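You operate a simulated robot arm through the tools that you are given. There is no shell and no other tool. Be economical: measure what you need, move in short steps, check, and stop when the job is done.

You run a simulated two-armed robot. Do the job below in one go: nothing can be reset, and whatever is moved stays where it is left.

Task
Add the bracket to the large wire basket, wash it and lift it level onto the grate.
Fine: bracket from the ledge, basket in the long bath; bath topped up to the yellow line first, one wash, both parts washed; lifted by both handles once it has stopped; nothing else in the basket; leave the sponge, the other parts and controls.

The check looks at the end state, three seconds after you hand in, the way a careful person would. Anything else that was tipped, shoved, dropped, spilled or broken makes it a failure.

Robot
Two 7-joint arms with two-finger parallel grippers on one trunk, on a base that drives. Base frame: it is fixed to the floor where the robot stands at the start and does not move with it; the origin is under the middle of the robot, x ahead of it, y to its left, z up. Readings come in mm, rad, newtons and seconds.
The left shoulder is at the start at [70, 134, 1201], the right one opposite. Places, roughly: black block (8x5x3 cm) [500, 1300, 300]; black ring [750, 1500, 750]; brass bracket (7x5x4 cm) [500, 1700, 500]; brass lid (6x6x2 cm) [700, 1600, 900]; brass ring (6x6x2 cm) [100, -1400, 200]; grate top [800, 700, 800]; grey block [750, 1500, 1000]; grey bracket [750, 1500, 1000]; grey heat sink [500, 1500, 500]; grey lid (7x7x3 cm) [700, 1100, 700]; grey square flange [750, 1500, 1000]; large wire basket (37x38x20 cm) [800, -100, 700]; long bath [800, 0, 700]; orange switch [500, 600, 900]; upper knob [700, -1200, 1600]; upper switch [800, -1200, 1600]. Payload 1.57 kg a hand.
Tool frame (each hand has its own): the origin (TCP) lies between the finger pads and is the grasp point; the fingertips stand 30 mm ahead of it; z points along the fingers, y is the line along which they close. Largest opening 80 mm; finger width 17, thickness 12; the body of the gripper, 40 by 82 mm, starts 80 mm behind the TCP.
Orientation is that of the tool frame in the base frame, as [roll, pitch, yaw] about the fixed x, y, z axes, in that order (R = Rz(yaw) Ry(pitch) Rx(roll)). With the fingers straight down and closing along the base's y, the tool's x points along the base's -x, its y along +y and its z along -z.

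Tools
- The arms move only by the tool move_arm. It takes "left_motion", "right_motion" or both (then of equal length, played together; a hand with none holds still); each is a list of rows, each an object (a shift or turn left out is 0, a gripper value left out holds the last) with "slide": the shift along the tool's x, y, z in units of 500 mm (1.0 is 500 mm), a list of three; "dr": the turn, a rotation vector about the tool's x, y, z in units of 90 degrees (1.0 is 90 degrees), a list of three. In form: [{"slide": [dx, dy, dz], "dr": [rx, ry, rz]}, ...]. A call has 1 to 20 rows; each row is the pose to reach, as a shift and turn from the pose commanded when the call began, along the tool's axes at that moment. "left_claw" and "right_claw" are, for a hand that has rows, the closure, from 0 (fully open) to 1 (shut), set as the call begins (left out, the last holds). A call with a number of a shift or a turn outside -1 to 1 is refused whole. Rows are played at 5 a second. More than 50 mm and 0.15 rad between two rows, or a gripper value outside its range, and nothing of the call is played. A pose out of reach is approached as far as the arm can. The call stops where the force on the tool passes 40 N (or 10 N more than at its start, if that is more) or the arm is blocked; 0.2 s more then pass. The fingers move at their own pace (about 153 mm/s each) and stop on an object; they squeeze with about 27 N. The grip force told is the motor's: it shows also when the fingers shut on nothing. Time passes only in rows, and 0.2 s behind the last, so rows that repeat a pose let the fingers close. The reply holds the time, the measured pose of the TCP, the force on the tool along the base axes, the opening and the grip force, in the units named above and with some noise, with the torque about the TCP (base axes, N m) and any sound that the robot's microphone picked up, and new pictures: "show" is both (left out), scene, wrist or none (wrist: the cameras of the hands that moved).
- Cameras (640 x 400 px; columns grow to the right, rows downward): "scene" is now at [133, 11.9, 1419.3]; the picture's right is [0.13, -0.99, 0.00], its down [-0.67, -0.09, -0.74] and it looks along [0.73, 0.10, -0.67] (base axes); focal length 256 px, centre (320, 200). "left" rides on the left gripper at [72, 7, -122] in its tool frame; the picture's right is [-0.09, 1.00, 0.00], its down [-0.84, -0.08, -0.54] and it looks along [-0.54, -0.05, 0.84] (tool axes); focal length 238 px, centre (320, 200). "right" rides on the right gripper at [72, -7, -122] in its tool frame; the picture's right is [0.09, 1.00, 0.00], its down [-0.84, 0.08, -0.54] and it looks along [-0.54, 0.05, 0.84] (tool axes); focal length 238 px, centre (320, 200). There is no depth. A picture from a camera that has moved, and an enlarged one, comes with that camera's place and axes in the base frame and with its lens.
- move_column(by): slides the trunk up (or, below 0, down) by that many mm; the arms and the scene camera ride with it, the base frame stays. It gives what a move gives, with no picture.
- base_move(legs): drives the robot by 1 to 6 legs, each [ahead, left, turn to the left] in mm, mm and rad, along the robot's own axes; the way and the turn of a leg run together, so that a leg with both is an arc; at most 1500 mm and 3.142 rad a leg. The arms and the cameras ride along, it lands a little off, and it stops where it bumps. It gives what a move gives, and a new picture of the scene camera.
- aim_head(pan, tilt): turns the head with the scene camera to pan (to the left, within 1.501 rad either way) and tilt (down, from -0.506 to 1.204), counted from straight ahead of the robot. It gives what a move gives, and a new picture of the scene camera.
- enlarge(camera, box): a new picture of the part [left, top, right, bottom] of that camera's present view, enlarged. It takes no simulated time.
- hand_in(): hands the job in; it is judged then, once.

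Go step by step. Nothing tells you exact positions but the pictures and the camera data: compare them with the known pose of the tool, close in by small moves and look again before you grip or let go. The budget is 120 turns and 260 pictures, counting those below and the enlarged ones. Unless the task says otherwise, let go and move clear before handing in, and close with one line.

The tools are called after "Request:" as a command line: name --argument value ..., lists and objects as JSON in quotes. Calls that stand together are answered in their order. move_arm: Moves the arms, as the interface text tells. Its arguments: {"type":"object","properties":{"left_motion":{"type":"array","items":{"type":"object","properties":{"slide":{"type":"array","items":{"type":"number"}},"dr":{"type":"array","items":{"type":"number"}}}}},"left_claw":{"type":"number"},"right_motion":{"type":"array","items":{"type":"object","properties":{"slide":{"type":"array","items":{"type":"number"}},"dr":{"type":"array","items":{"type":"number"}}}}},"right_claw":{"type":"number"},"show":{"type":"string","enum":["both","scene","wrist","none"]}},"required":[]} The other tools are called the same way: move_column (by) slides the trunk up or down; base_move (legs) drives the base; aim_head (pan, tilt) turns the head that bears the scene camera; enlarge (camera, box) takes an enlarged picture of a part of a camera's view; hand_in () hands the job in.

At the start:

```text
time_s: 0.0
left_tool_pos: [464.1, 275.5, 1159.9]
left_tcp_rot: [-3.141, -0.001, -3.141]
left_force: [-0.6, -0.2, -0.1]
left_torque: [-0.02, 0.01, 0.0]
left_width: 80.3
left_grasp_force: 0.1
right_tool_pos: [474.6, -118.1, 1152.1]
right_tcp_rot: [3.141, 0.0, -3.14]
right_force: [-0.2, -0.4, 0.3]
right_torque: [0.0, 0.0, -0.04]
right_width: 80.2
right_grasp_force: 0.1
trunk travel left (down, up): [-775.0, 165.0]
robot x, y, heading: [-2.8, 0.1, -0.0]
head pan, tilt: [0.131, 0.737]
```

scene: 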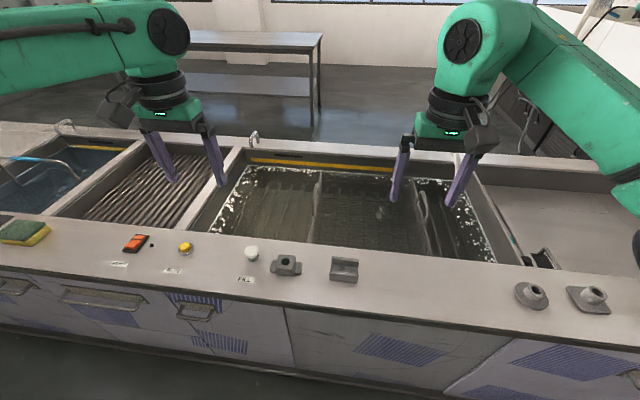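
right: 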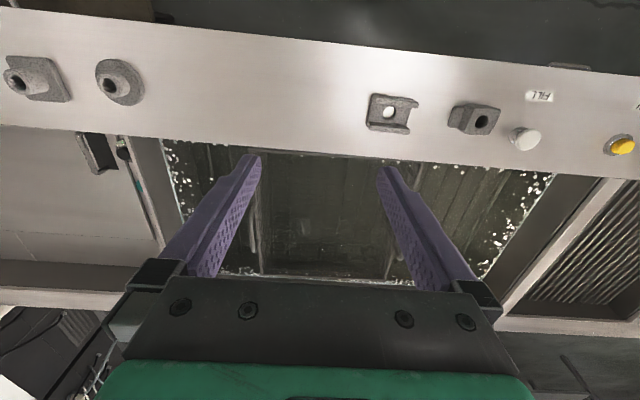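
left: 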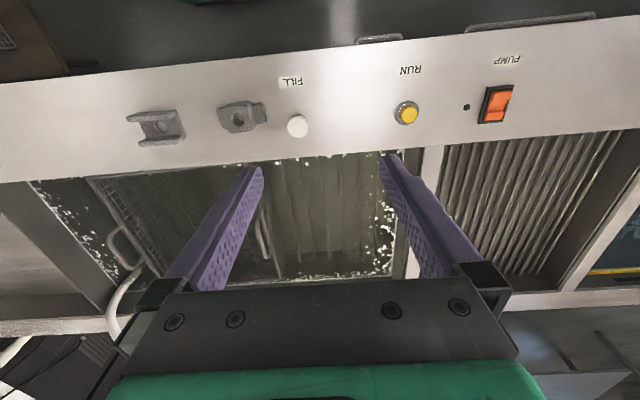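

I see the long bath with the basket ahead, the ledge with parts and the FILL/RUN/PUMP controls nearer. I'll enlarge to read details before moving.

Request:
enlarge --camera "scene" --box '[180, 130, 520, 300]'

Request:
enlarge --camera "scene" --box '[0, 120, 240, 300]'

Request:
enlarge --camera "left" --box '[100, 40, 560, 300]'

Request:
enlarge --camera "right" --box '[0, 40, 640, 300]'

```text
1.88 times, centred on (350, 215) of scene
camera zoom: at [133.0, 11.9, 1419.3], right [0.13, -0.99, 0.0], down [-0.67, -0.09, -0.74], along [0.73, 0.1, -0.67], focal length 481 px, centre (264, 172)
```

zoom: 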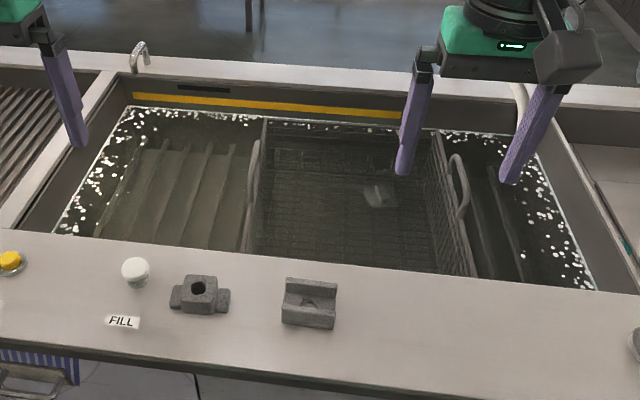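

```text
2.22 times, centred on (120, 210) of scene
camera zoom: at [133.0, 11.9, 1419.3], right [0.13, -0.99, 0.0], down [-0.67, -0.09, -0.74], along [0.73, 0.1, -0.67], focal length 568 px, centre (764, 178)
```

zoom: 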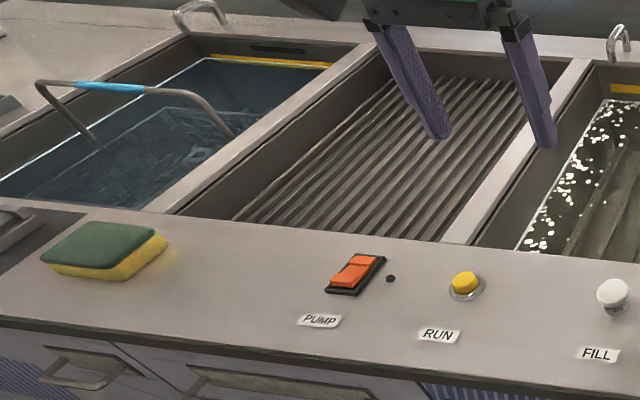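

```text
1.39 times, centred on (330, 170) of left
camera zoom: at [393.0, 281.0, 1282.0], right [0.09, 1.0, 0.0], down [0.84, -0.08, 0.54], along [0.54, -0.05, -0.84], focal length 332 px, centre (306, 242)
```

zoom: 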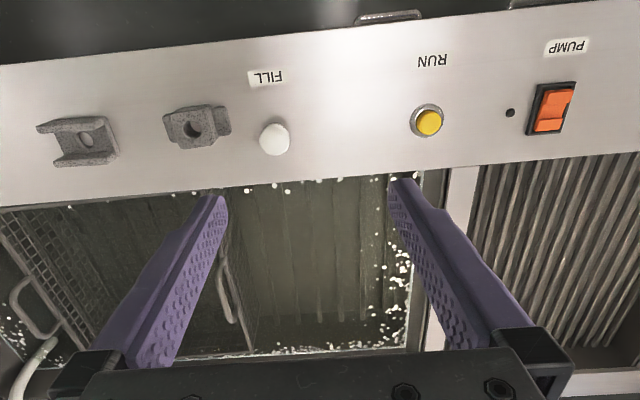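

```text
1.00 times, centred on (320, 170) of right
camera zoom: at [401.9, -124.1, 1275.2], right [-0.09, 1.0, 0.0], down [0.84, 0.08, 0.54], along [0.54, 0.05, -0.84], focal length 238 px, centre (320, 230)
```

zoom: 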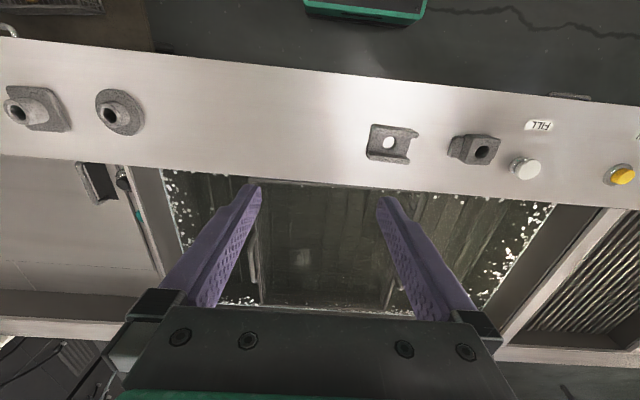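

Controls on the ledge: FILL (white) around [492, 236, 900], RUN (yellow) and PUMP to its left; the channel-shaped part and stepped part lie right of FILL. I'll look left at the other parts to confirm which shape counts as a bracket, then return.

Request:
aim_head --pan 1.2 --tilt 0.45

Request:
aim_head --pan -0.9 --tilt 0.4

Request:
aim_head --pan 0.1 --tilt 0.737

```text
time_s: 1.3
left_tool_pos: [463.7, 275.1, 1160.5]
left_tcp_rot: [3.141, 0.001, -3.141]
left_force: [-0.1, -0.1, 0.2]
left_torque: [0.01, -0.02, -0.03]
left_width: 79.7
left_grasp_force: 0.0
right_tool_pos: [474.4, -118.0, 1152.3]
right_tcp_rot: [-3.141, -0.001, -3.142]
right_force: [-0.6, -1.2, 0.2]
right_torque: [-0.01, 0.01, -0.01]
right_width: 80.2
right_grasp_force: 0.0
trunk travel left (down, up): [-775.0, 165.0]
robot x, y, heading: [-0.4, -0.7, -0.0]
head pan, tilt: [1.201, 0.45]
camera scene: at [83.6, 86.7, 1444.5], right [0.93, -0.36, 0.0], down [-0.16, -0.41, -0.9], along [0.33, 0.84, -0.44], focal length 256 px, centre (320, 200)
```

scene: 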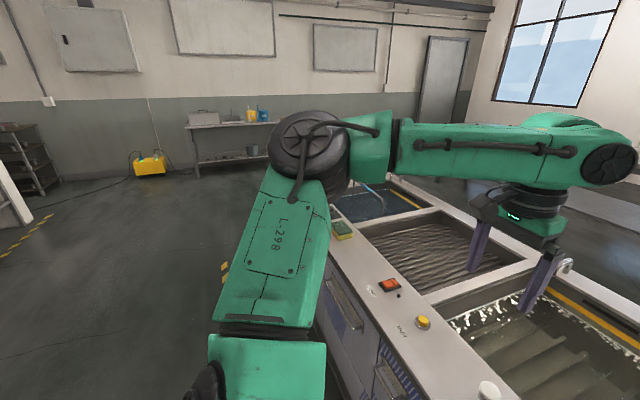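

```text
time_s: 3.3
left_tool_pos: [464.6, 274.0, 1160.5]
left_tcp_rot: [-3.141, 0.002, 3.141]
left_force: [0.2, 0.7, 0.3]
left_torque: [0.01, -0.02, 0.01]
left_width: 80.1
left_grasp_force: 0.1
right_tool_pos: [474.0, -118.9, 1154.4]
right_tcp_rot: [3.14, 0.001, -3.142]
right_force: [0.0, 0.4, -0.1]
right_torque: [0.01, 0.0, 0.0]
right_width: 80.3
right_grasp_force: 0.0
trunk travel left (down, up): [-775.0, 165.0]
robot x, y, heading: [-0.6, -1.8, 0.004]
head pan, tilt: [-0.901, 0.4]
camera scene: at [107.9, -71.5, 1449.2], right [-0.78, -0.62, 0.0], down [-0.24, 0.3, -0.92], along [0.57, -0.72, -0.39], focal length 256 px, centre (320, 200)
```

scene: 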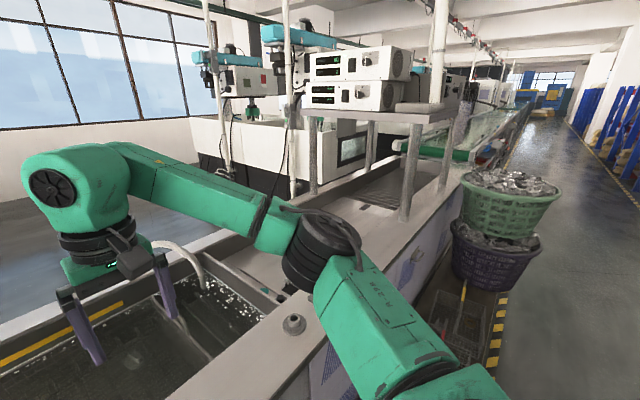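

```text
time_s: 4.6
left_tool_pos: [463.6, 275.8, 1160.9]
left_tcp_rot: [3.141, 0.0, 3.141]
left_force: [0.6, -0.3, -1.2]
left_torque: [-0.01, -0.04, 0.01]
left_width: 79.8
left_grasp_force: 0.0
right_tool_pos: [475.2, -117.4, 1152.5]
right_tcp_rot: [3.14, 0.001, 3.141]
right_force: [0.5, -0.2, 0.2]
right_torque: [0.01, -0.04, -0.02]
right_width: 80.0
right_grasp_force: 0.0
trunk travel left (down, up): [-775.0, 165.0]
robot x, y, heading: [-1.2, 0.4, 0.002]
head pan, tilt: [0.099, 0.737]
camera scene: at [133.4, 9.2, 1419.3], right [0.1, -1.0, 0.0], down [-0.67, -0.07, -0.74], along [0.74, 0.07, -0.67], focal length 256 px, centre (320, 200)
```

scene: 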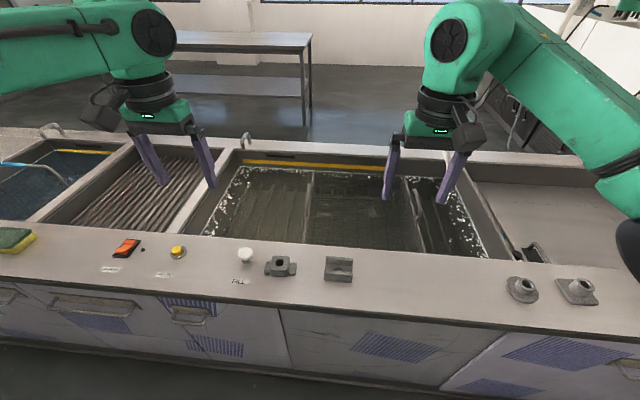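

The channel-shaped part right of the stepped block looks like the bracket. Next I bring the left hand, closed, above the FILL button, still well clear.

Request:
move_arm --left_motion '[{"slide": [-0.02, -0.03, 0.06]}, {"slide": [-0.04, -0.06, 0.14]}, {"slide": [-0.056, -0.078, 0.2]}, {"slide": [-0.056, -0.078, 0.2]}]' --left_claw 1

Request:
enlarge --camera "scene" --box '[220, 130, 480, 290]'

```text
time_s: 5.6
left_tool_pos: [490.5, 235.7, 1058.3]
left_tcp_rot: [-3.141, 0.003, 3.141]
left_force: [-0.4, 0.9, 0.4]
left_torque: [0.02, -0.03, -0.01]
left_width: 0.1
left_grasp_force: 21.0
right_tool_pos: [473.5, -118.1, 1152.7]
right_tcp_rot: [3.141, -0.001, -3.141]
right_force: [-0.3, -0.7, -0.4]
right_torque: [-0.04, 0.01, 0.03]
right_width: 80.2
right_grasp_force: 0.0
trunk travel left (down, up): [-775.0, 165.0]
robot x, y, heading: [-1.6, -2.1, -0.002]
head pan, tilt: [0.099, 0.737]
camera scene: at [132.9, 9.4, 1419.3], right [0.1, -1.0, 0.0], down [-0.67, -0.07, -0.74], along [0.74, 0.07, -0.67], focal length 256 px, centre (320, 200)
camera left: at [419.1, 241.7, 1180.6], right [0.09, 1.0, 0.0], down [0.84, -0.08, 0.54], along [0.54, -0.05, -0.84], focal length 238 px, centre (320, 200)
```

scene: 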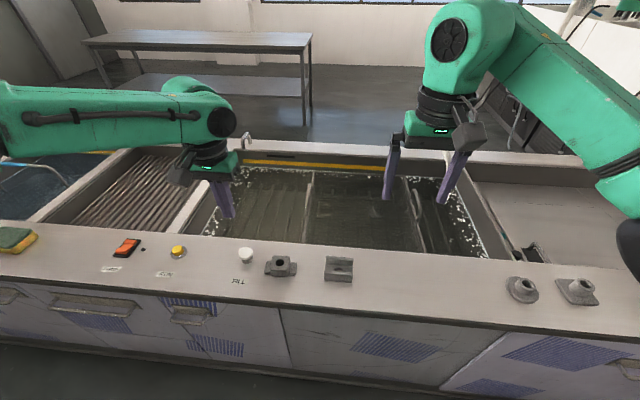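
left: 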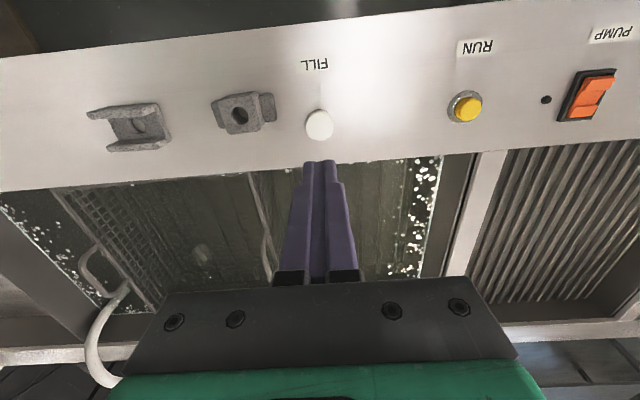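

```text
2.46 times, centred on (350, 210) of scene
camera zoom: at [132.9, 9.4, 1419.3], right [0.1, -1.0, 0.0], down [-0.67, -0.07, -0.74], along [0.74, 0.07, -0.67], focal length 629 px, centre (246, 175)
```

zoom: 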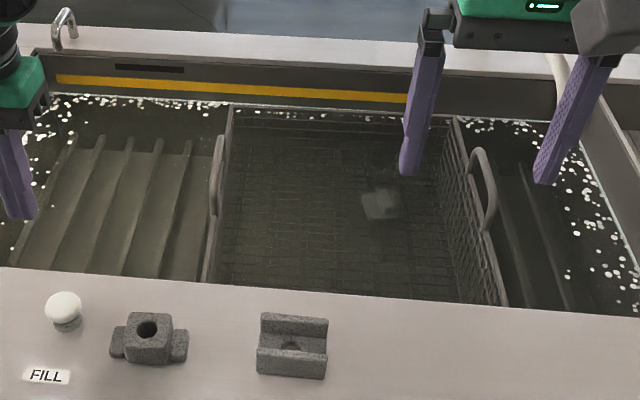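

FILL appears near [498, 233, 885]. I descend to about 40 mm above it and check alignment.

Request:
move_arm --left_motion '[{"slide": [-0.008, -0.003, 0.08]}, {"slide": [-0.014, -0.005, 0.15]}, {"slide": [-0.014, -0.005, 0.2]}, {"slide": [-0.014, -0.005, 0.2]}]'

Request:
enlarge --camera "scene" --box '[190, 190, 310, 300]'

```text
time_s: 6.6
left_tool_pos: [498.3, 235.9, 959.3]
left_tcp_rot: [3.14, 0.0, -3.141]
left_force: [-0.5, -0.5, 0.5]
left_torque: [-0.02, 0.01, 0.0]
left_width: 0.0
left_grasp_force: 21.8
right_tool_pos: [474.6, -117.2, 1152.1]
right_tcp_rot: [-3.141, -0.001, 3.139]
right_force: [0.5, -0.5, -0.1]
right_torque: [0.04, 0.0, -0.01]
right_width: 80.0
right_grasp_force: 0.1
trunk travel left (down, up): [-775.0, 165.0]
robot x, y, heading: [0.7, 1.7, -0.002]
head pan, tilt: [0.099, 0.737]
camera scene: at [133.4, 9.3, 1419.3], right [0.1, -1.0, 0.0], down [-0.67, -0.07, -0.74], along [0.74, 0.07, -0.67], focal length 256 px, centre (320, 200)
camera left: at [427.6, 240.5, 1080.9], right [0.09, 1.0, 0.0], down [0.84, -0.08, 0.54], along [0.54, -0.05, -0.84], focal length 238 px, centre (320, 200)
```

scene: 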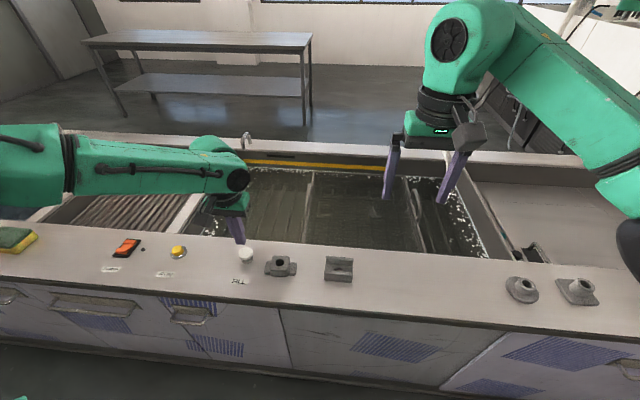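
left: 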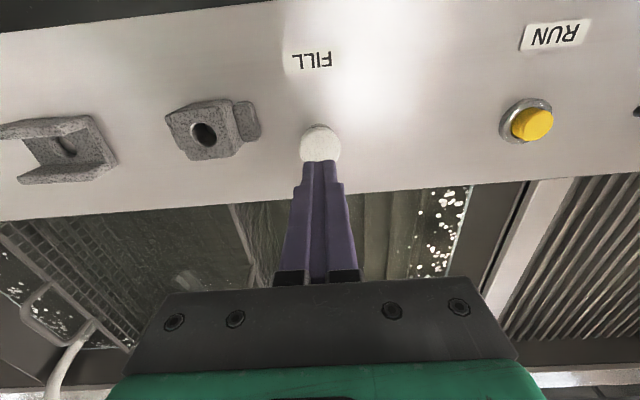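

```text
3.64 times, centred on (250, 245) of scene
camera zoom: at [133.4, 9.3, 1419.3], right [0.1, -1.0, 0.0], down [-0.67, -0.07, -0.74], along [0.74, 0.07, -0.67], focal length 930 px, centre (574, 36)
```

zoom: 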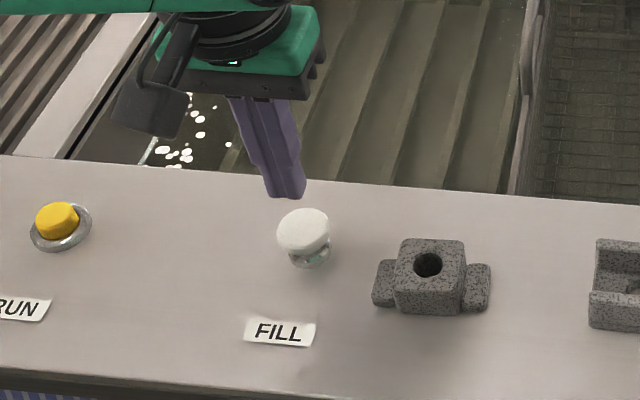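

The fingertips are roughly over FILL, which is about 30 mm tall. I edge 5 mm nearer and lower in small steps, watching the force.

Request:
move_arm --left_motion '[{"slide": [0.006, -0.005, 0.02]}, {"slide": [0.01, -0.005, 0.036]}, {"slide": [0.01, -0.005, 0.05]}]'

Request:
enlarge --camera "scene" --box '[190, 190, 310, 300]'

```text
time_s: 7.4
left_tool_pos: [494.4, 230.6, 935.6]
left_tcp_rot: [3.141, 0.001, -3.14]
left_force: [-0.3, 0.6, 0.0]
left_torque: [0.01, 0.0, 0.0]
left_width: 0.0
left_grasp_force: 21.3
right_tool_pos: [473.7, -117.8, 1153.1]
right_tcp_rot: [-3.142, 0.001, -3.141]
right_force: [-0.1, -0.1, 0.3]
right_torque: [0.0, 0.01, 0.01]
right_width: 80.1
right_grasp_force: 0.0
trunk travel left (down, up): [-775.0, 165.0]
robot x, y, heading: [0.0, 1.3, -0.002]
head pan, tilt: [0.099, 0.737]
camera scene: at [133.5, 9.4, 1419.3], right [0.1, -1.0, 0.0], down [-0.67, -0.07, -0.74], along [0.74, 0.07, -0.67], focal length 256 px, centre (320, 200)
camera left: at [422.7, 237.5, 1056.9], right [0.09, 1.0, 0.0], down [0.84, -0.08, 0.54], along [0.54, -0.05, -0.84], focal length 238 px, centre (320, 200)
```

scene: 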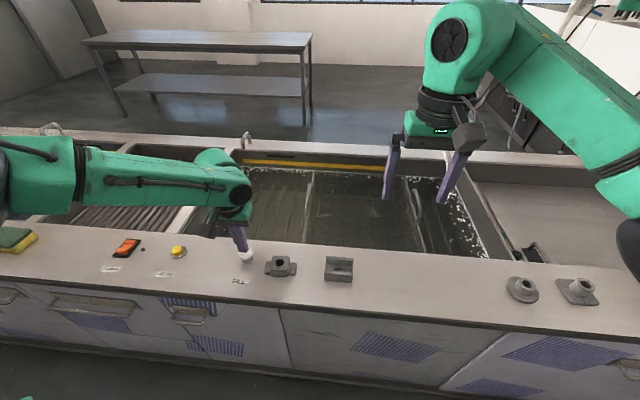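
left: 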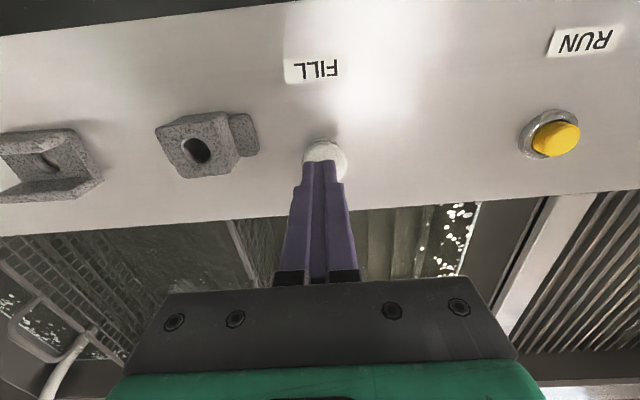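

```text
3.64 times, centred on (250, 245) of scene
camera zoom: at [133.5, 9.4, 1419.3], right [0.1, -1.0, 0.0], down [-0.67, -0.07, -0.74], along [0.74, 0.07, -0.67], focal length 930 px, centre (574, 36)
```

zoom: 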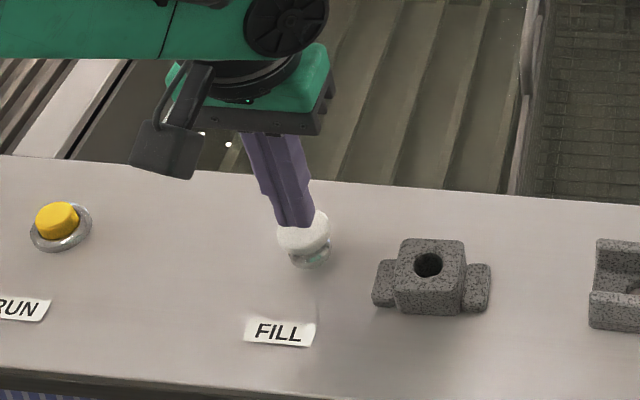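

The fingertips are right above the button cap. I press gently, a few millimetres at a time.

Request:
move_arm --left_motion '[{"slide": [0.003, 0.003, 0.008]}, {"slide": [0.003, 0.003, 0.016]}, {"slide": [0.003, 0.003, 0.022]}]' --show "scene"

Request:
enlarge --camera "scene" --box '[190, 140, 430, 300]'

```text
time_s: 8.2
left_tool_pos: [493.0, 233.7, 922.4]
left_tcp_rot: [3.141, -0.001, -3.139]
left_force: [-1.0, -0.2, -0.4]
left_torque: [-0.01, -0.02, -0.03]
left_width: 0.1
left_grasp_force: 21.0
right_tool_pos: [474.4, -118.1, 1151.7]
right_tcp_rot: [3.141, 0.001, -3.141]
right_force: [0.4, 0.6, -0.4]
right_torque: [0.06, 0.0, 0.03]
right_width: 80.0
right_grasp_force: 0.0
trunk travel left (down, up): [-775.0, 165.0]
robot x, y, heading: [1.3, 0.8, 0.004]
head pan, tilt: [0.099, 0.737]
camera scene: at [133.4, 9.3, 1419.3], right [0.1, -1.0, 0.0], down [-0.67, -0.07, -0.74], along [0.74, 0.07, -0.67], focal length 256 px, centre (320, 200)
```

scene: 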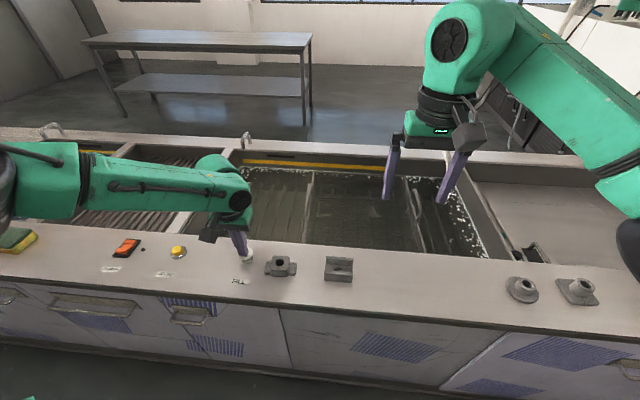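

```text
2.50 times, centred on (310, 220) of scene
camera zoom: at [133.4, 9.3, 1419.3], right [0.1, -1.0, 0.0], down [-0.67, -0.07, -0.74], along [0.74, 0.07, -0.67], focal length 639 px, centre (345, 150)
```

zoom: 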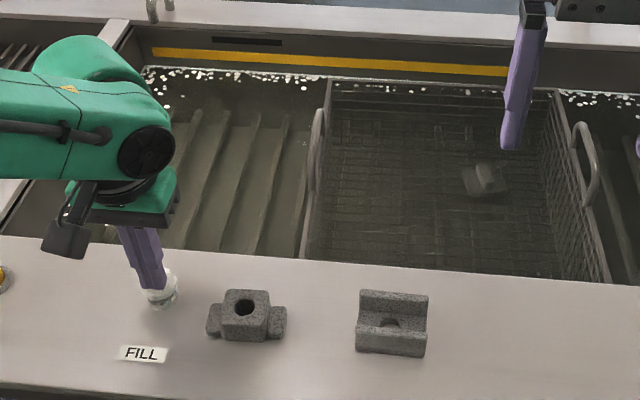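

No contact force yet although the tip overlaps the cap in view, so I look closer.

Request:
enlarge --camera "scene" --box '[220, 220, 280, 270]'

Request:
enlarge --camera "left" --box '[240, 90, 400, 220]'

```text
8.00 times, centred on (250, 245) of scene
camera zoom: at [133.4, 9.3, 1419.3], right [0.1, -1.0, 0.0], down [-0.67, -0.07, -0.74], along [0.74, 0.07, -0.67], focal length 2046 px, centre (880, -160)
```

zoom: 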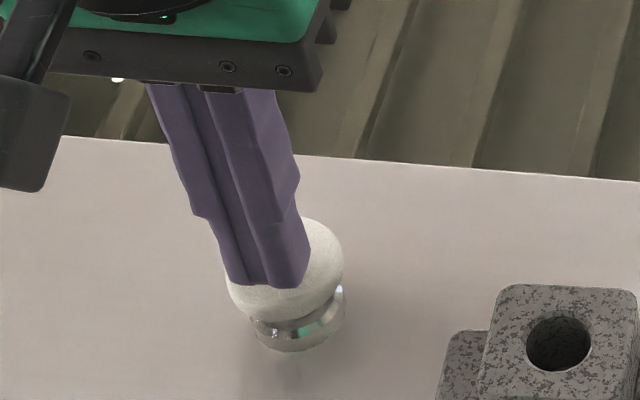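

```text
3.08 times, centred on (320, 155) of left
camera zoom: at [421.3, 239.2, 1045.2], right [0.09, 1.0, 0.0], down [0.84, -0.08, 0.54], along [0.54, -0.05, -0.84], focal length 733 px, centre (320, 338)
```

zoom: 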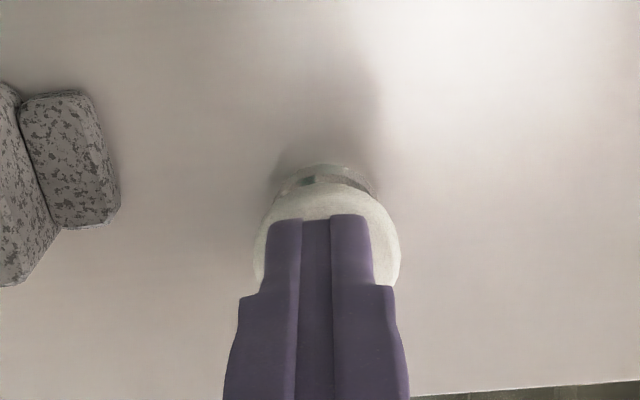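

The tips sit near the camera-side edge of the cap. I shift 4 mm ahead and continue down.

Request:
move_arm --left_motion '[{"slide": [-0.008, 0.0, 0.004]}, {"slide": [-0.008, 0.0, 0.012]}, {"slide": [-0.008, 0.0, 0.018]}, {"slide": [-0.008, 0.0, 0.018]}]' --show "scene"

Request:
enlarge --camera "scene" --box '[220, 220, 280, 270]'

```text
time_s: 9.2
left_tool_pos: [496.6, 234.0, 916.1]
left_tcp_rot: [3.14, 0.002, -3.14]
left_force: [-1.3, 0.1, 1.2]
left_torque: [-0.01, 0.02, -0.03]
left_width: 0.0
left_grasp_force: 21.2
right_tool_pos: [473.7, -117.3, 1153.5]
right_tcp_rot: [3.141, -0.001, 3.14]
right_force: [-0.1, -0.3, -0.2]
right_torque: [0.01, -0.04, 0.01]
right_width: 80.1
right_grasp_force: 0.1
trunk travel left (down, up): [-775.0, 165.0]
robot x, y, heading: [-0.2, -2.8, 0.005]
head pan, tilt: [0.099, 0.737]
camera scene: at [133.0, 9.2, 1419.3], right [0.1, -1.0, 0.0], down [-0.67, -0.07, -0.74], along [0.74, 0.07, -0.67], focal length 256 px, centre (320, 200)
```

scene: 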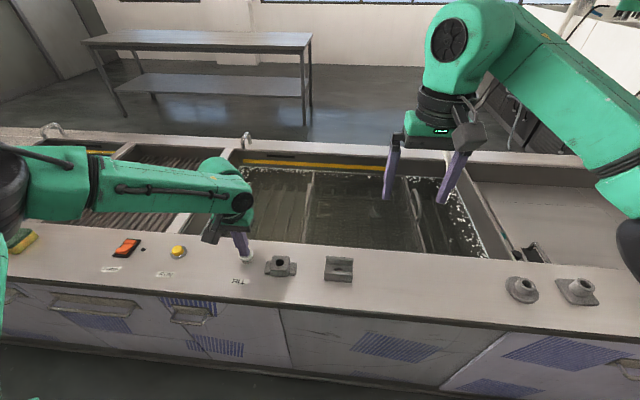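

```text
8.00 times, centred on (250, 245) of scene
camera zoom: at [133.0, 9.2, 1419.3], right [0.1, -1.0, 0.0], down [-0.67, -0.07, -0.74], along [0.74, 0.07, -0.67], focal length 2046 px, centre (880, -160)
```

zoom: 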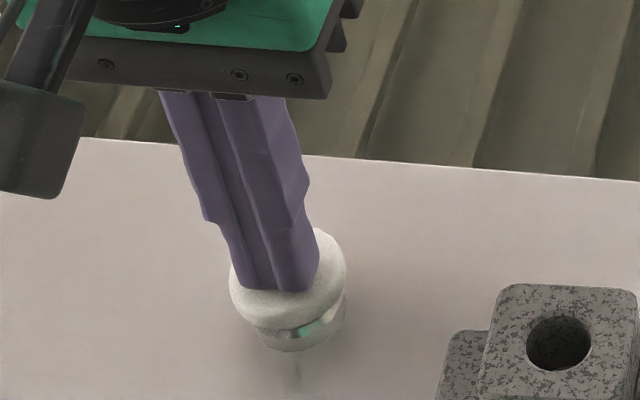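

Still no force; keep lowering.

Request:
move_arm --left_motion '[{"slide": [-0.002, -0.002, 0.006]}, {"slide": [-0.002, -0.002, 0.012]}, {"slide": [-0.002, -0.002, 0.018]}, {"slide": [-0.002, -0.002, 0.018]}]' --show "scene"

Request:
enlarge --camera "scene" --box '[220, 220, 280, 270]'

```text
time_s: 10.2
left_tool_pos: [497.6, 231.0, 909.0]
left_tcp_rot: [3.141, 0.007, -3.141]
left_force: [0.5, 4.6, 17.1]
left_torque: [0.15, -0.11, 0.01]
left_width: 0.1
left_grasp_force: 21.1
right_tool_pos: [472.3, -117.9, 1153.8]
right_tcp_rot: [-3.141, 0.001, 3.141]
right_force: [-0.7, -0.3, -0.1]
right_torque: [0.05, 0.01, 0.03]
right_width: 80.2
right_grasp_force: 0.1
trunk travel left (down, up): [-775.0, 165.0]
robot x, y, heading: [-0.6, 0.3, -0.001]
head pan, tilt: [0.099, 0.737]
heard: click
camera scene: at [130.3, 9.1, 1419.8], right [0.1, -0.99, 0.0], down [-0.67, -0.07, -0.74], along [0.74, 0.07, -0.67], focal length 256 px, centre (320, 200)
```

scene: 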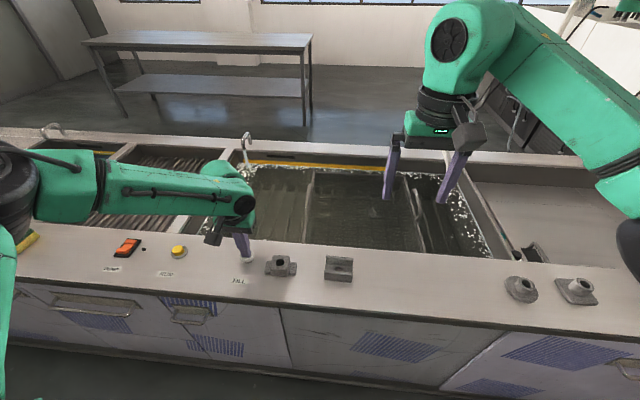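

```text
8.00 times, centred on (250, 245) of scene
camera zoom: at [130.3, 9.1, 1419.8], right [0.1, -0.99, 0.0], down [-0.67, -0.07, -0.74], along [0.74, 0.07, -0.67], focal length 2046 px, centre (880, -160)
```

zoom: 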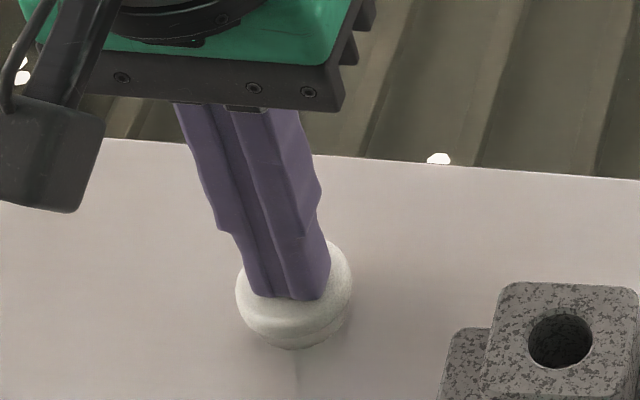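

A click, and water seems to flow from the spout. I check the level against the yellow line.

Request:
move_arm --left_motion '[{"slide": [0, 0, 0]}]' --show "none"

Request:
enlarge --camera "scene" --box '[210, 120, 470, 270]'

```text
time_s: 10.6
left_tool_pos: [496.6, 231.3, 909.0]
left_tcp_rot: [-3.14, 0.006, -3.141]
left_force: [4.1, 5.1, 20.1]
left_torque: [0.2, -0.19, 0.03]
left_width: 0.1
left_grasp_force: 20.9
right_tool_pos: [472.3, -118.6, 1153.6]
right_tcp_rot: [3.141, 0.001, -3.141]
right_force: [-0.9, 0.4, 0.2]
right_torque: [0.01, 0.0, 0.02]
right_width: 79.9
right_grasp_force: 0.1
trunk travel left (down, up): [-775.0, 165.0]
robot x, y, heading: [0.2, -3.1, 0.002]
head pan, tilt: [0.099, 0.737]
```

```text
2.46 times, centred on (340, 195) of scene
camera zoom: at [130.5, 9.2, 1419.7], right [0.1, -1.0, 0.0], down [-0.67, -0.07, -0.74], along [0.74, 0.07, -0.67], focal length 629 px, centre (271, 212)
```

zoom: 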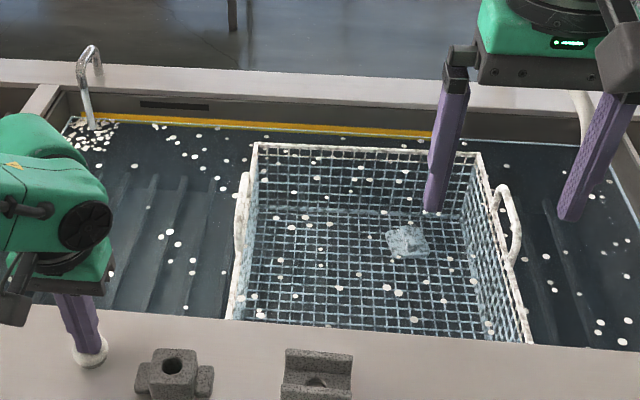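

The water has already reached the yellow line. I release FILL now.

Request:
move_arm --left_motion '[{"slide": [0, 0, -0.06]}]' --show "scene"

Request:
enlarge --camera "scene" --box '[210, 120, 470, 270]'

```text
time_s: 11.0
left_tool_pos: [497.2, 230.2, 935.2]
left_tcp_rot: [-3.142, -0.004, 3.142]
left_force: [0.9, 0.8, 0.2]
left_torque: [0.02, 0.0, 0.04]
left_width: 0.2
left_grasp_force: 21.4
right_tool_pos: [474.4, -118.6, 1150.6]
right_tcp_rot: [-3.142, -0.001, 3.14]
right_force: [0.0, -0.5, -0.1]
right_torque: [0.02, -0.01, 0.02]
right_width: 80.1
right_grasp_force: 0.0
trunk travel left (down, up): [-775.0, 165.0]
robot x, y, heading: [-1.3, 1.7, -0.002]
head pan, tilt: [0.099, 0.737]
camera scene: at [133.3, 9.0, 1419.0], right [0.1, -1.0, 0.0], down [-0.67, -0.07, -0.74], along [0.74, 0.07, -0.67], focal length 256 px, centre (320, 200)
```

scene: 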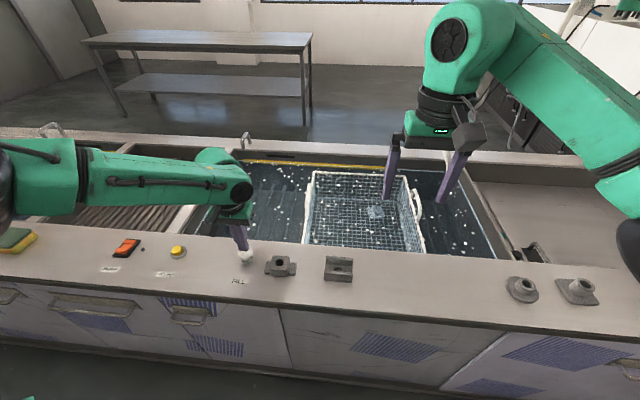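

```text
2.46 times, centred on (340, 195) of scene
camera zoom: at [133.3, 9.0, 1419.0], right [0.1, -1.0, 0.0], down [-0.67, -0.07, -0.74], along [0.74, 0.07, -0.67], focal length 629 px, centre (271, 212)
```

zoom: 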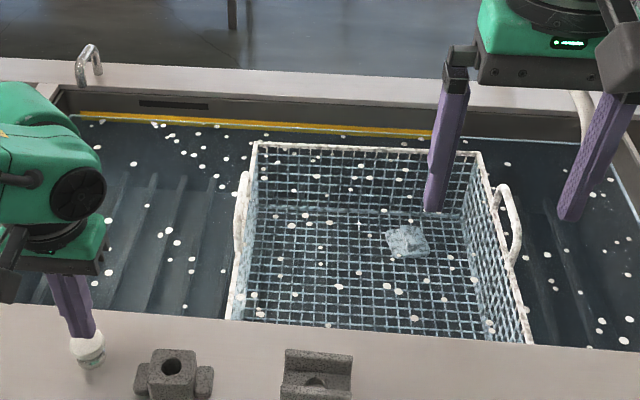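

The fill stopped, the level rests on the yellow line. Now the right hand turns 90° to close along x and moves above the bracket near [481, -4, 885].

Request:
move_arm --right_motion '[{"slide": [-0.001, 0.02, 0.014], "dr": [0, 0, -0.09]}, {"slide": [-0.002, 0.04, 0.028], "dr": [0, 0, -0.18]}, {"slide": [-0.004, 0.06, 0.042], "dr": [0, 0, -0.27]}, {"slide": [-0.005, 0.08, 0.056], "dr": [0, 0, -0.36]}, {"slide": [-0.006, 0.1, 0.07], "dr": [0, 0, -0.45]}, {"slide": [-0.008, 0.12, 0.084], "dr": [0, 0, -0.54]}, {"slide": [-0.009, 0.14, 0.1], "dr": [0, 0, -0.63]}, {"slide": [-0.01, 0.16, 0.112], "dr": [0, 0, -0.72]}, {"slide": [-0.012, 0.18, 0.126], "dr": [0, 0, -0.81]}, {"slide": [-0.013, 0.205, 0.14], "dr": [0, 0, -0.9]}, {"slide": [-0.014, 0.228, 0.16], "dr": [0, 0, -0.96]}, {"slide": [-0.014, 0.228, 0.16], "dr": [0, 0, -1.0]}, {"slide": [-0.014, 0.228, 0.16], "dr": [0, 0, -1.0]}]' --right_claw 0

```text
time_s: 13.8
left_tool_pos: [496.7, 228.4, 939.1]
left_tcp_rot: [3.14, 0.001, -3.142]
left_force: [0.3, 0.8, 0.1]
left_torque: [0.03, -0.03, 0.02]
left_width: 0.0
left_grasp_force: 21.2
right_tool_pos: [269.3, 0.6, 1080.0]
right_tcp_rot: [-3.04, -0.011, -1.631]
right_force: [-0.8, -0.2, -0.4]
right_torque: [0.05, -0.04, 0.02]
right_width: 79.9
right_grasp_force: 0.0
right hand out of reach, approached as far as the arm can: row 5, 6, 7, 8, 9, 10, 11, 12, 13
trunk travel left (down, up): [-775.0, 165.0]
robot x, y, heading: [0.5, 1.3, 0.002]
head pan, tilt: [0.099, 0.737]
camera scene: at [130.5, 6.2, 1419.6], right [0.1, -1.0, 0.0], down [-0.67, -0.06, -0.74], along [0.74, 0.08, -0.67], focal length 256 px, centre (320, 200)
camera right: at [259.2, -69.3, 1204.2], right [-0.99, -0.03, -0.1], down [-0.08, 0.85, 0.52], along [0.07, 0.53, -0.85], focal length 238 px, centre (320, 200)
```

scene: 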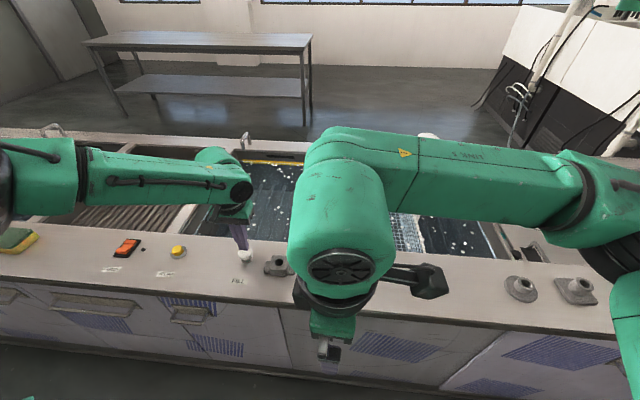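
right: 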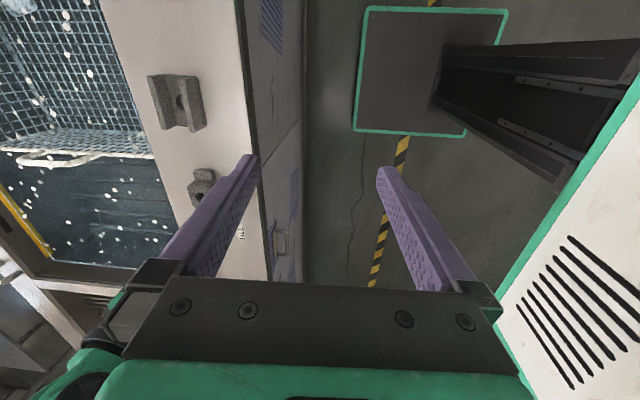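

The right arm cannot take that wrist turn there and got pulled back over the gap (touching nothing). I go back and try the opposite turn.

Request:
move_arm --right_motion '[{"slide": [0.03, 0.001, -0.03], "dr": [0, 0, 0.09]}, {"slide": [0.06, 0.002, -0.06], "dr": [0, 0, 0.18]}, {"slide": [0.09, 0.004, -0.09], "dr": [0, 0, 0.27]}, {"slide": [0.12, 0.005, -0.12], "dr": [0, 0, 0.36]}, {"slide": [0.15, 0.006, -0.15], "dr": [0, 0, 0.45]}, {"slide": [0.18, 0.008, -0.16], "dr": [0, 0, 0.54]}, {"slide": [0.21, 0.009, -0.16], "dr": [0, 0, 0.63]}, {"slide": [0.228, 0.014, -0.16], "dr": [0, 0, 0.72]}, {"slide": [0.228, 0.014, -0.16], "dr": [0, 0, 0.81]}, {"slide": [0.228, 0.014, -0.16], "dr": [0, 0, 0.9]}, {"slide": [0.228, 0.014, -0.16], "dr": [0, 0, 0.96]}, {"slide": [0.228, 0.014, -0.16], "dr": [0, 0, 1.0]}, {"slide": [0.228, 0.014, -0.16], "dr": [0, 0, 1.0]}]' --show "scene"

```text
time_s: 16.6
left_tool_pos: [499.0, 232.1, 936.2]
left_tcp_rot: [-3.14, 0.0, 3.14]
left_force: [-0.1, -0.1, 0.2]
left_torque: [-0.02, 0.03, 0.02]
left_width: 0.0
left_grasp_force: 21.3
right_tool_pos: [249.0, -109.1, 1161.1]
right_tcp_rot: [-3.131, 0.099, 3.081]
right_force: [0.4, 0.4, 0.1]
right_torque: [-0.02, -0.01, -0.01]
right_width: 80.0
right_grasp_force: 0.1
trunk travel left (down, up): [-775.0, 165.0]
robot x, y, heading: [0.3, 1.2, -0.001]
head pan, tilt: [0.099, 0.737]
camera scene: at [133.3, 9.3, 1419.3], right [0.1, -1.0, 0.0], down [-0.67, -0.07, -0.74], along [0.74, 0.07, -0.67], focal length 256 px, centre (320, 200)
```

scene: 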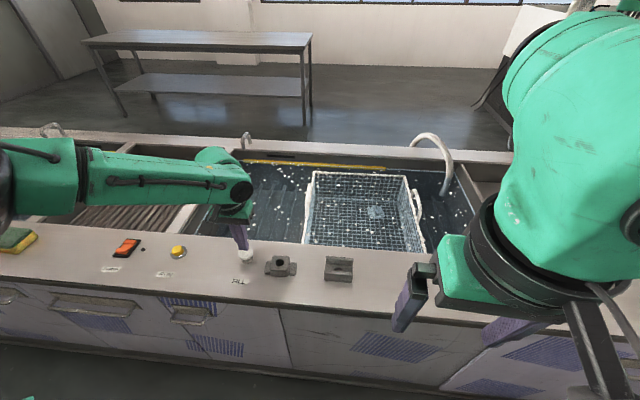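

The arm is back on its side, slightly tilted. I straighten it while extending ahead to x≈474, then turn the other way.

Request:
move_arm --right_motion '[{"slide": [-0.09, 0, 0], "dr": [-0.007, 0.063, -0.038]}, {"slide": [-0.18, 0, 0], "dr": [-0.007, 0.063, -0.038]}, {"slide": [-0.27, 0, 0], "dr": [-0.007, 0.063, -0.038]}, {"slide": [-0.36, 0, 0], "dr": [-0.007, 0.063, -0.038]}, {"slide": [-0.45, 0, 0], "dr": [-0.007, 0.063, -0.038]}, {"slide": [-0.45, 0, 0], "dr": [-0.007, 0.063, 0.05]}, {"slide": [-0.45, 0, 0], "dr": [-0.007, 0.063, 0.14]}, {"slide": [-0.45, 0, 0], "dr": [-0.007, 0.063, 0.23]}, {"slide": [-0.45, 0, 0], "dr": [-0.007, 0.063, 0.23]}]' --show "none"

```text
time_s: 18.6
left_tool_pos: [498.8, 232.3, 938.0]
left_tcp_rot: [3.141, -0.001, -3.139]
left_force: [1.2, -0.3, -0.3]
left_torque: [0.01, 0.03, -0.04]
left_width: 0.0
left_grasp_force: 21.1
right_tool_pos: [471.8, -122.6, 1184.2]
right_tcp_rot: [3.126, -0.001, 2.72]
right_force: [-0.1, 0.1, 0.3]
right_torque: [0.01, -0.03, 0.01]
right_width: 80.2
right_grasp_force: 0.1
trunk travel left (down, up): [-775.0, 165.0]
robot x, y, heading: [-0.4, -0.2, 0.004]
head pan, tilt: [0.099, 0.737]
```

Turning this way works; continue to the full 90° in place.

Request:
move_arm --right_motion '[{"dr": [0, 0, 0.09]}, {"dr": [0, 0, 0.18]}, {"dr": [0, 0, 0.27]}, {"dr": [0, 0, 0.36]}, {"dr": [0, 0, 0.45]}, {"dr": [0, 0, 0.54]}, {"dr": [0, 0, 0.63]}, {"dr": [0, 0, 0.7]}, {"dr": [0, 0, 0.732]}, {"dr": [0, 0, 0.732]}]' --show "none"

```text
time_s: 20.8
left_tool_pos: [498.0, 231.2, 936.2]
left_tcp_rot: [-3.141, -0.001, -3.141]
left_force: [-0.1, 0.0, -0.4]
left_torque: [0.01, 0.02, 0.01]
left_width: 0.0
left_grasp_force: 21.5
right_tool_pos: [473.2, -122.9, 1183.9]
right_tcp_rot: [3.136, -0.016, 1.568]
right_force: [0.8, 0.3, -0.5]
right_torque: [0.01, 0.04, -0.01]
right_width: 80.1
right_grasp_force: 0.1
trunk travel left (down, up): [-775.0, 165.0]
robot x, y, heading: [1.0, 0.6, 0.002]
head pan, tilt: [0.099, 0.737]
```

Orientation achieved. Now move over the bracket and down to TCP z≈1080.

Request:
move_arm --right_motion '[{"slide": [0.08, 0.005, 0.0]}, {"slide": [0.16, 0.01, 0.0]}, {"slide": [0.238, 0.016, 0.03]}, {"slide": [0.238, 0.016, 0.11]}, {"slide": [0.238, 0.016, 0.2]}, {"slide": [0.238, 0.016, 0.2]}]'

```text
time_s: 22.2
left_tool_pos: [498.2, 232.1, 935.7]
left_tcp_rot: [3.141, 0.0, 3.14]
left_force: [0.0, 0.8, -0.3]
left_torque: [-0.01, 0.01, 0.01]
left_width: 0.0
left_grasp_force: 21.2
right_tool_pos: [480.3, -0.6, 1083.9]
right_tcp_rot: [3.136, -0.014, 1.569]
right_force: [0.9, 0.0, 0.5]
right_torque: [0.01, -0.01, 0.0]
right_width: 79.7
right_grasp_force: 0.1
trunk travel left (down, up): [-775.0, 165.0]
robot x, y, heading: [-1.2, -2.3, 0.001]
head pan, tilt: [0.099, 0.737]
camera scene: at [132.8, 10.2, 1419.3], right [0.1, -0.99, 0.0], down [-0.67, -0.07, -0.74], along [0.74, 0.07, -0.67], focal length 256 px, centre (320, 200)
camera right: at [473.6, 69.7, 1207.7], right [1.0, 0.09, 0.01], down [0.07, -0.84, 0.53], along [0.05, -0.53, -0.85], focal length 238 px, centre (320, 200)
```

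scene: 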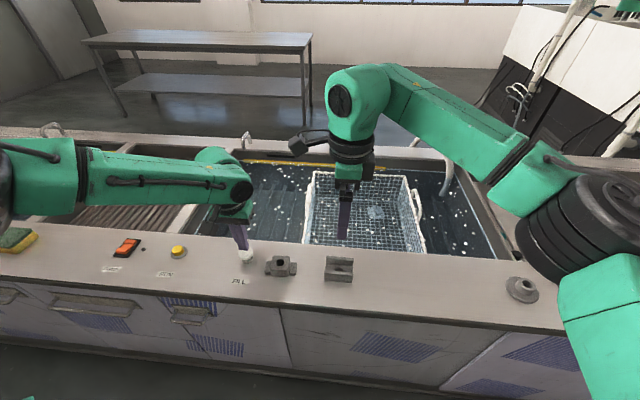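
right: 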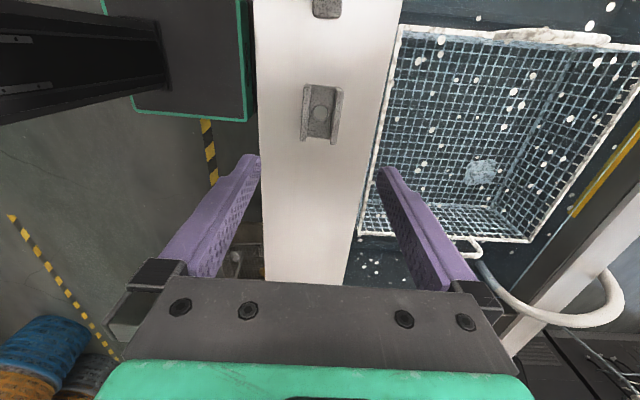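

The bracket centre is near [483, 2], about 50 mm across x, right under the open fingers. I lower to just above it.

Request:
move_arm --right_motion '[{"slide": [0.002, 0.003, 0.09]}, {"slide": [0.004, 0.006, 0.18]}, {"slide": [0.005, 0.006, 0.25]}, {"slide": [0.005, 0.006, 0.29]}, {"slide": [0.005, 0.006, 0.29]}]'

Request:
enlarge --camera "scene" --box '[290, 220, 390, 300]'

```text
time_s: 23.4
left_tool_pos: [498.3, 231.6, 936.3]
left_tcp_rot: [3.141, 0.002, 3.141]
left_force: [0.6, 0.3, -0.3]
left_torque: [0.02, 0.02, -0.01]
left_width: 0.0
left_grasp_force: 21.5
right_tool_pos: [484.7, 3.7, 939.9]
right_tcp_rot: [3.137, -0.017, 1.57]
right_force: [1.0, 0.5, 0.3]
right_torque: [-0.02, -0.03, 0.02]
right_width: 79.9
right_grasp_force: 0.1
trunk travel left (down, up): [-775.0, 165.0]
robot x, y, heading: [0.2, -1.6, 0.001]
head pan, tilt: [0.099, 0.737]
camera scene: at [133.2, 9.4, 1419.3], right [0.1, -1.0, 0.0], down [-0.67, -0.07, -0.74], along [0.74, 0.07, -0.67], focal length 256 px, centre (320, 200)
camera right: at [476.8, 74.3, 1063.0], right [1.0, 0.09, 0.01], down [0.07, -0.84, 0.53], along [0.05, -0.53, -0.85], focal length 238 px, centre (320, 200)
```

scene: 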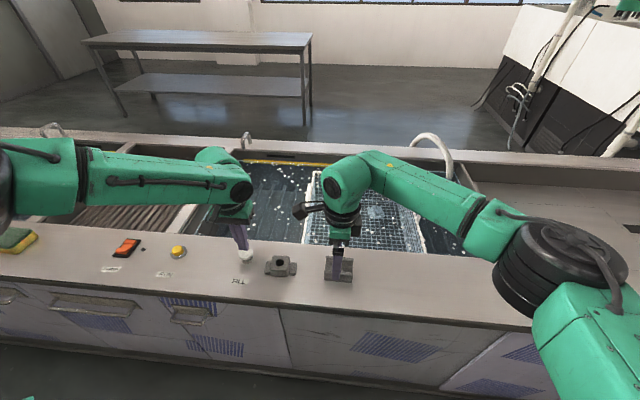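
right: 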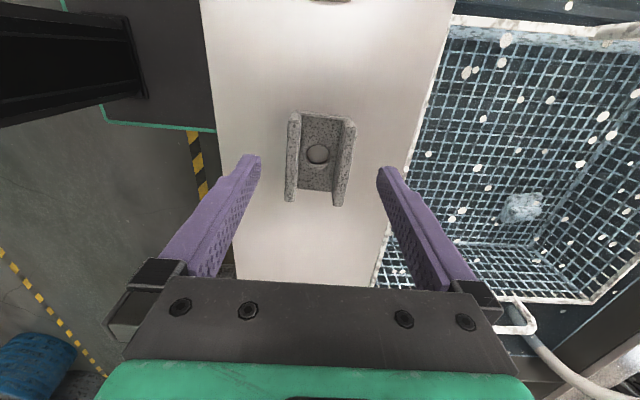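

```text
5.00 times, centred on (340, 260) of scene
camera zoom: at [133.2, 9.4, 1419.3], right [0.1, -1.0, 0.0], down [-0.67, -0.07, -0.74], along [0.74, 0.07, -0.67], focal length 1279 px, centre (220, -100)
```

zoom: 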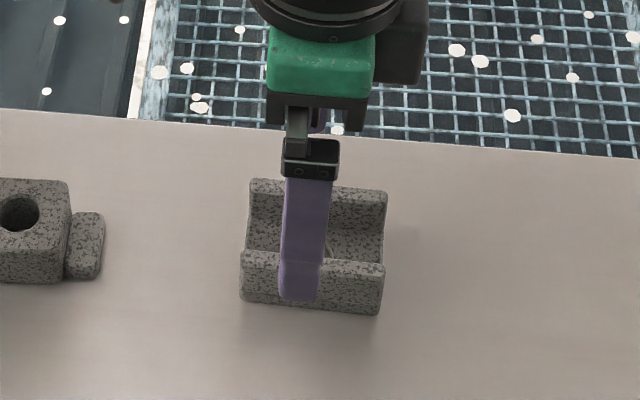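

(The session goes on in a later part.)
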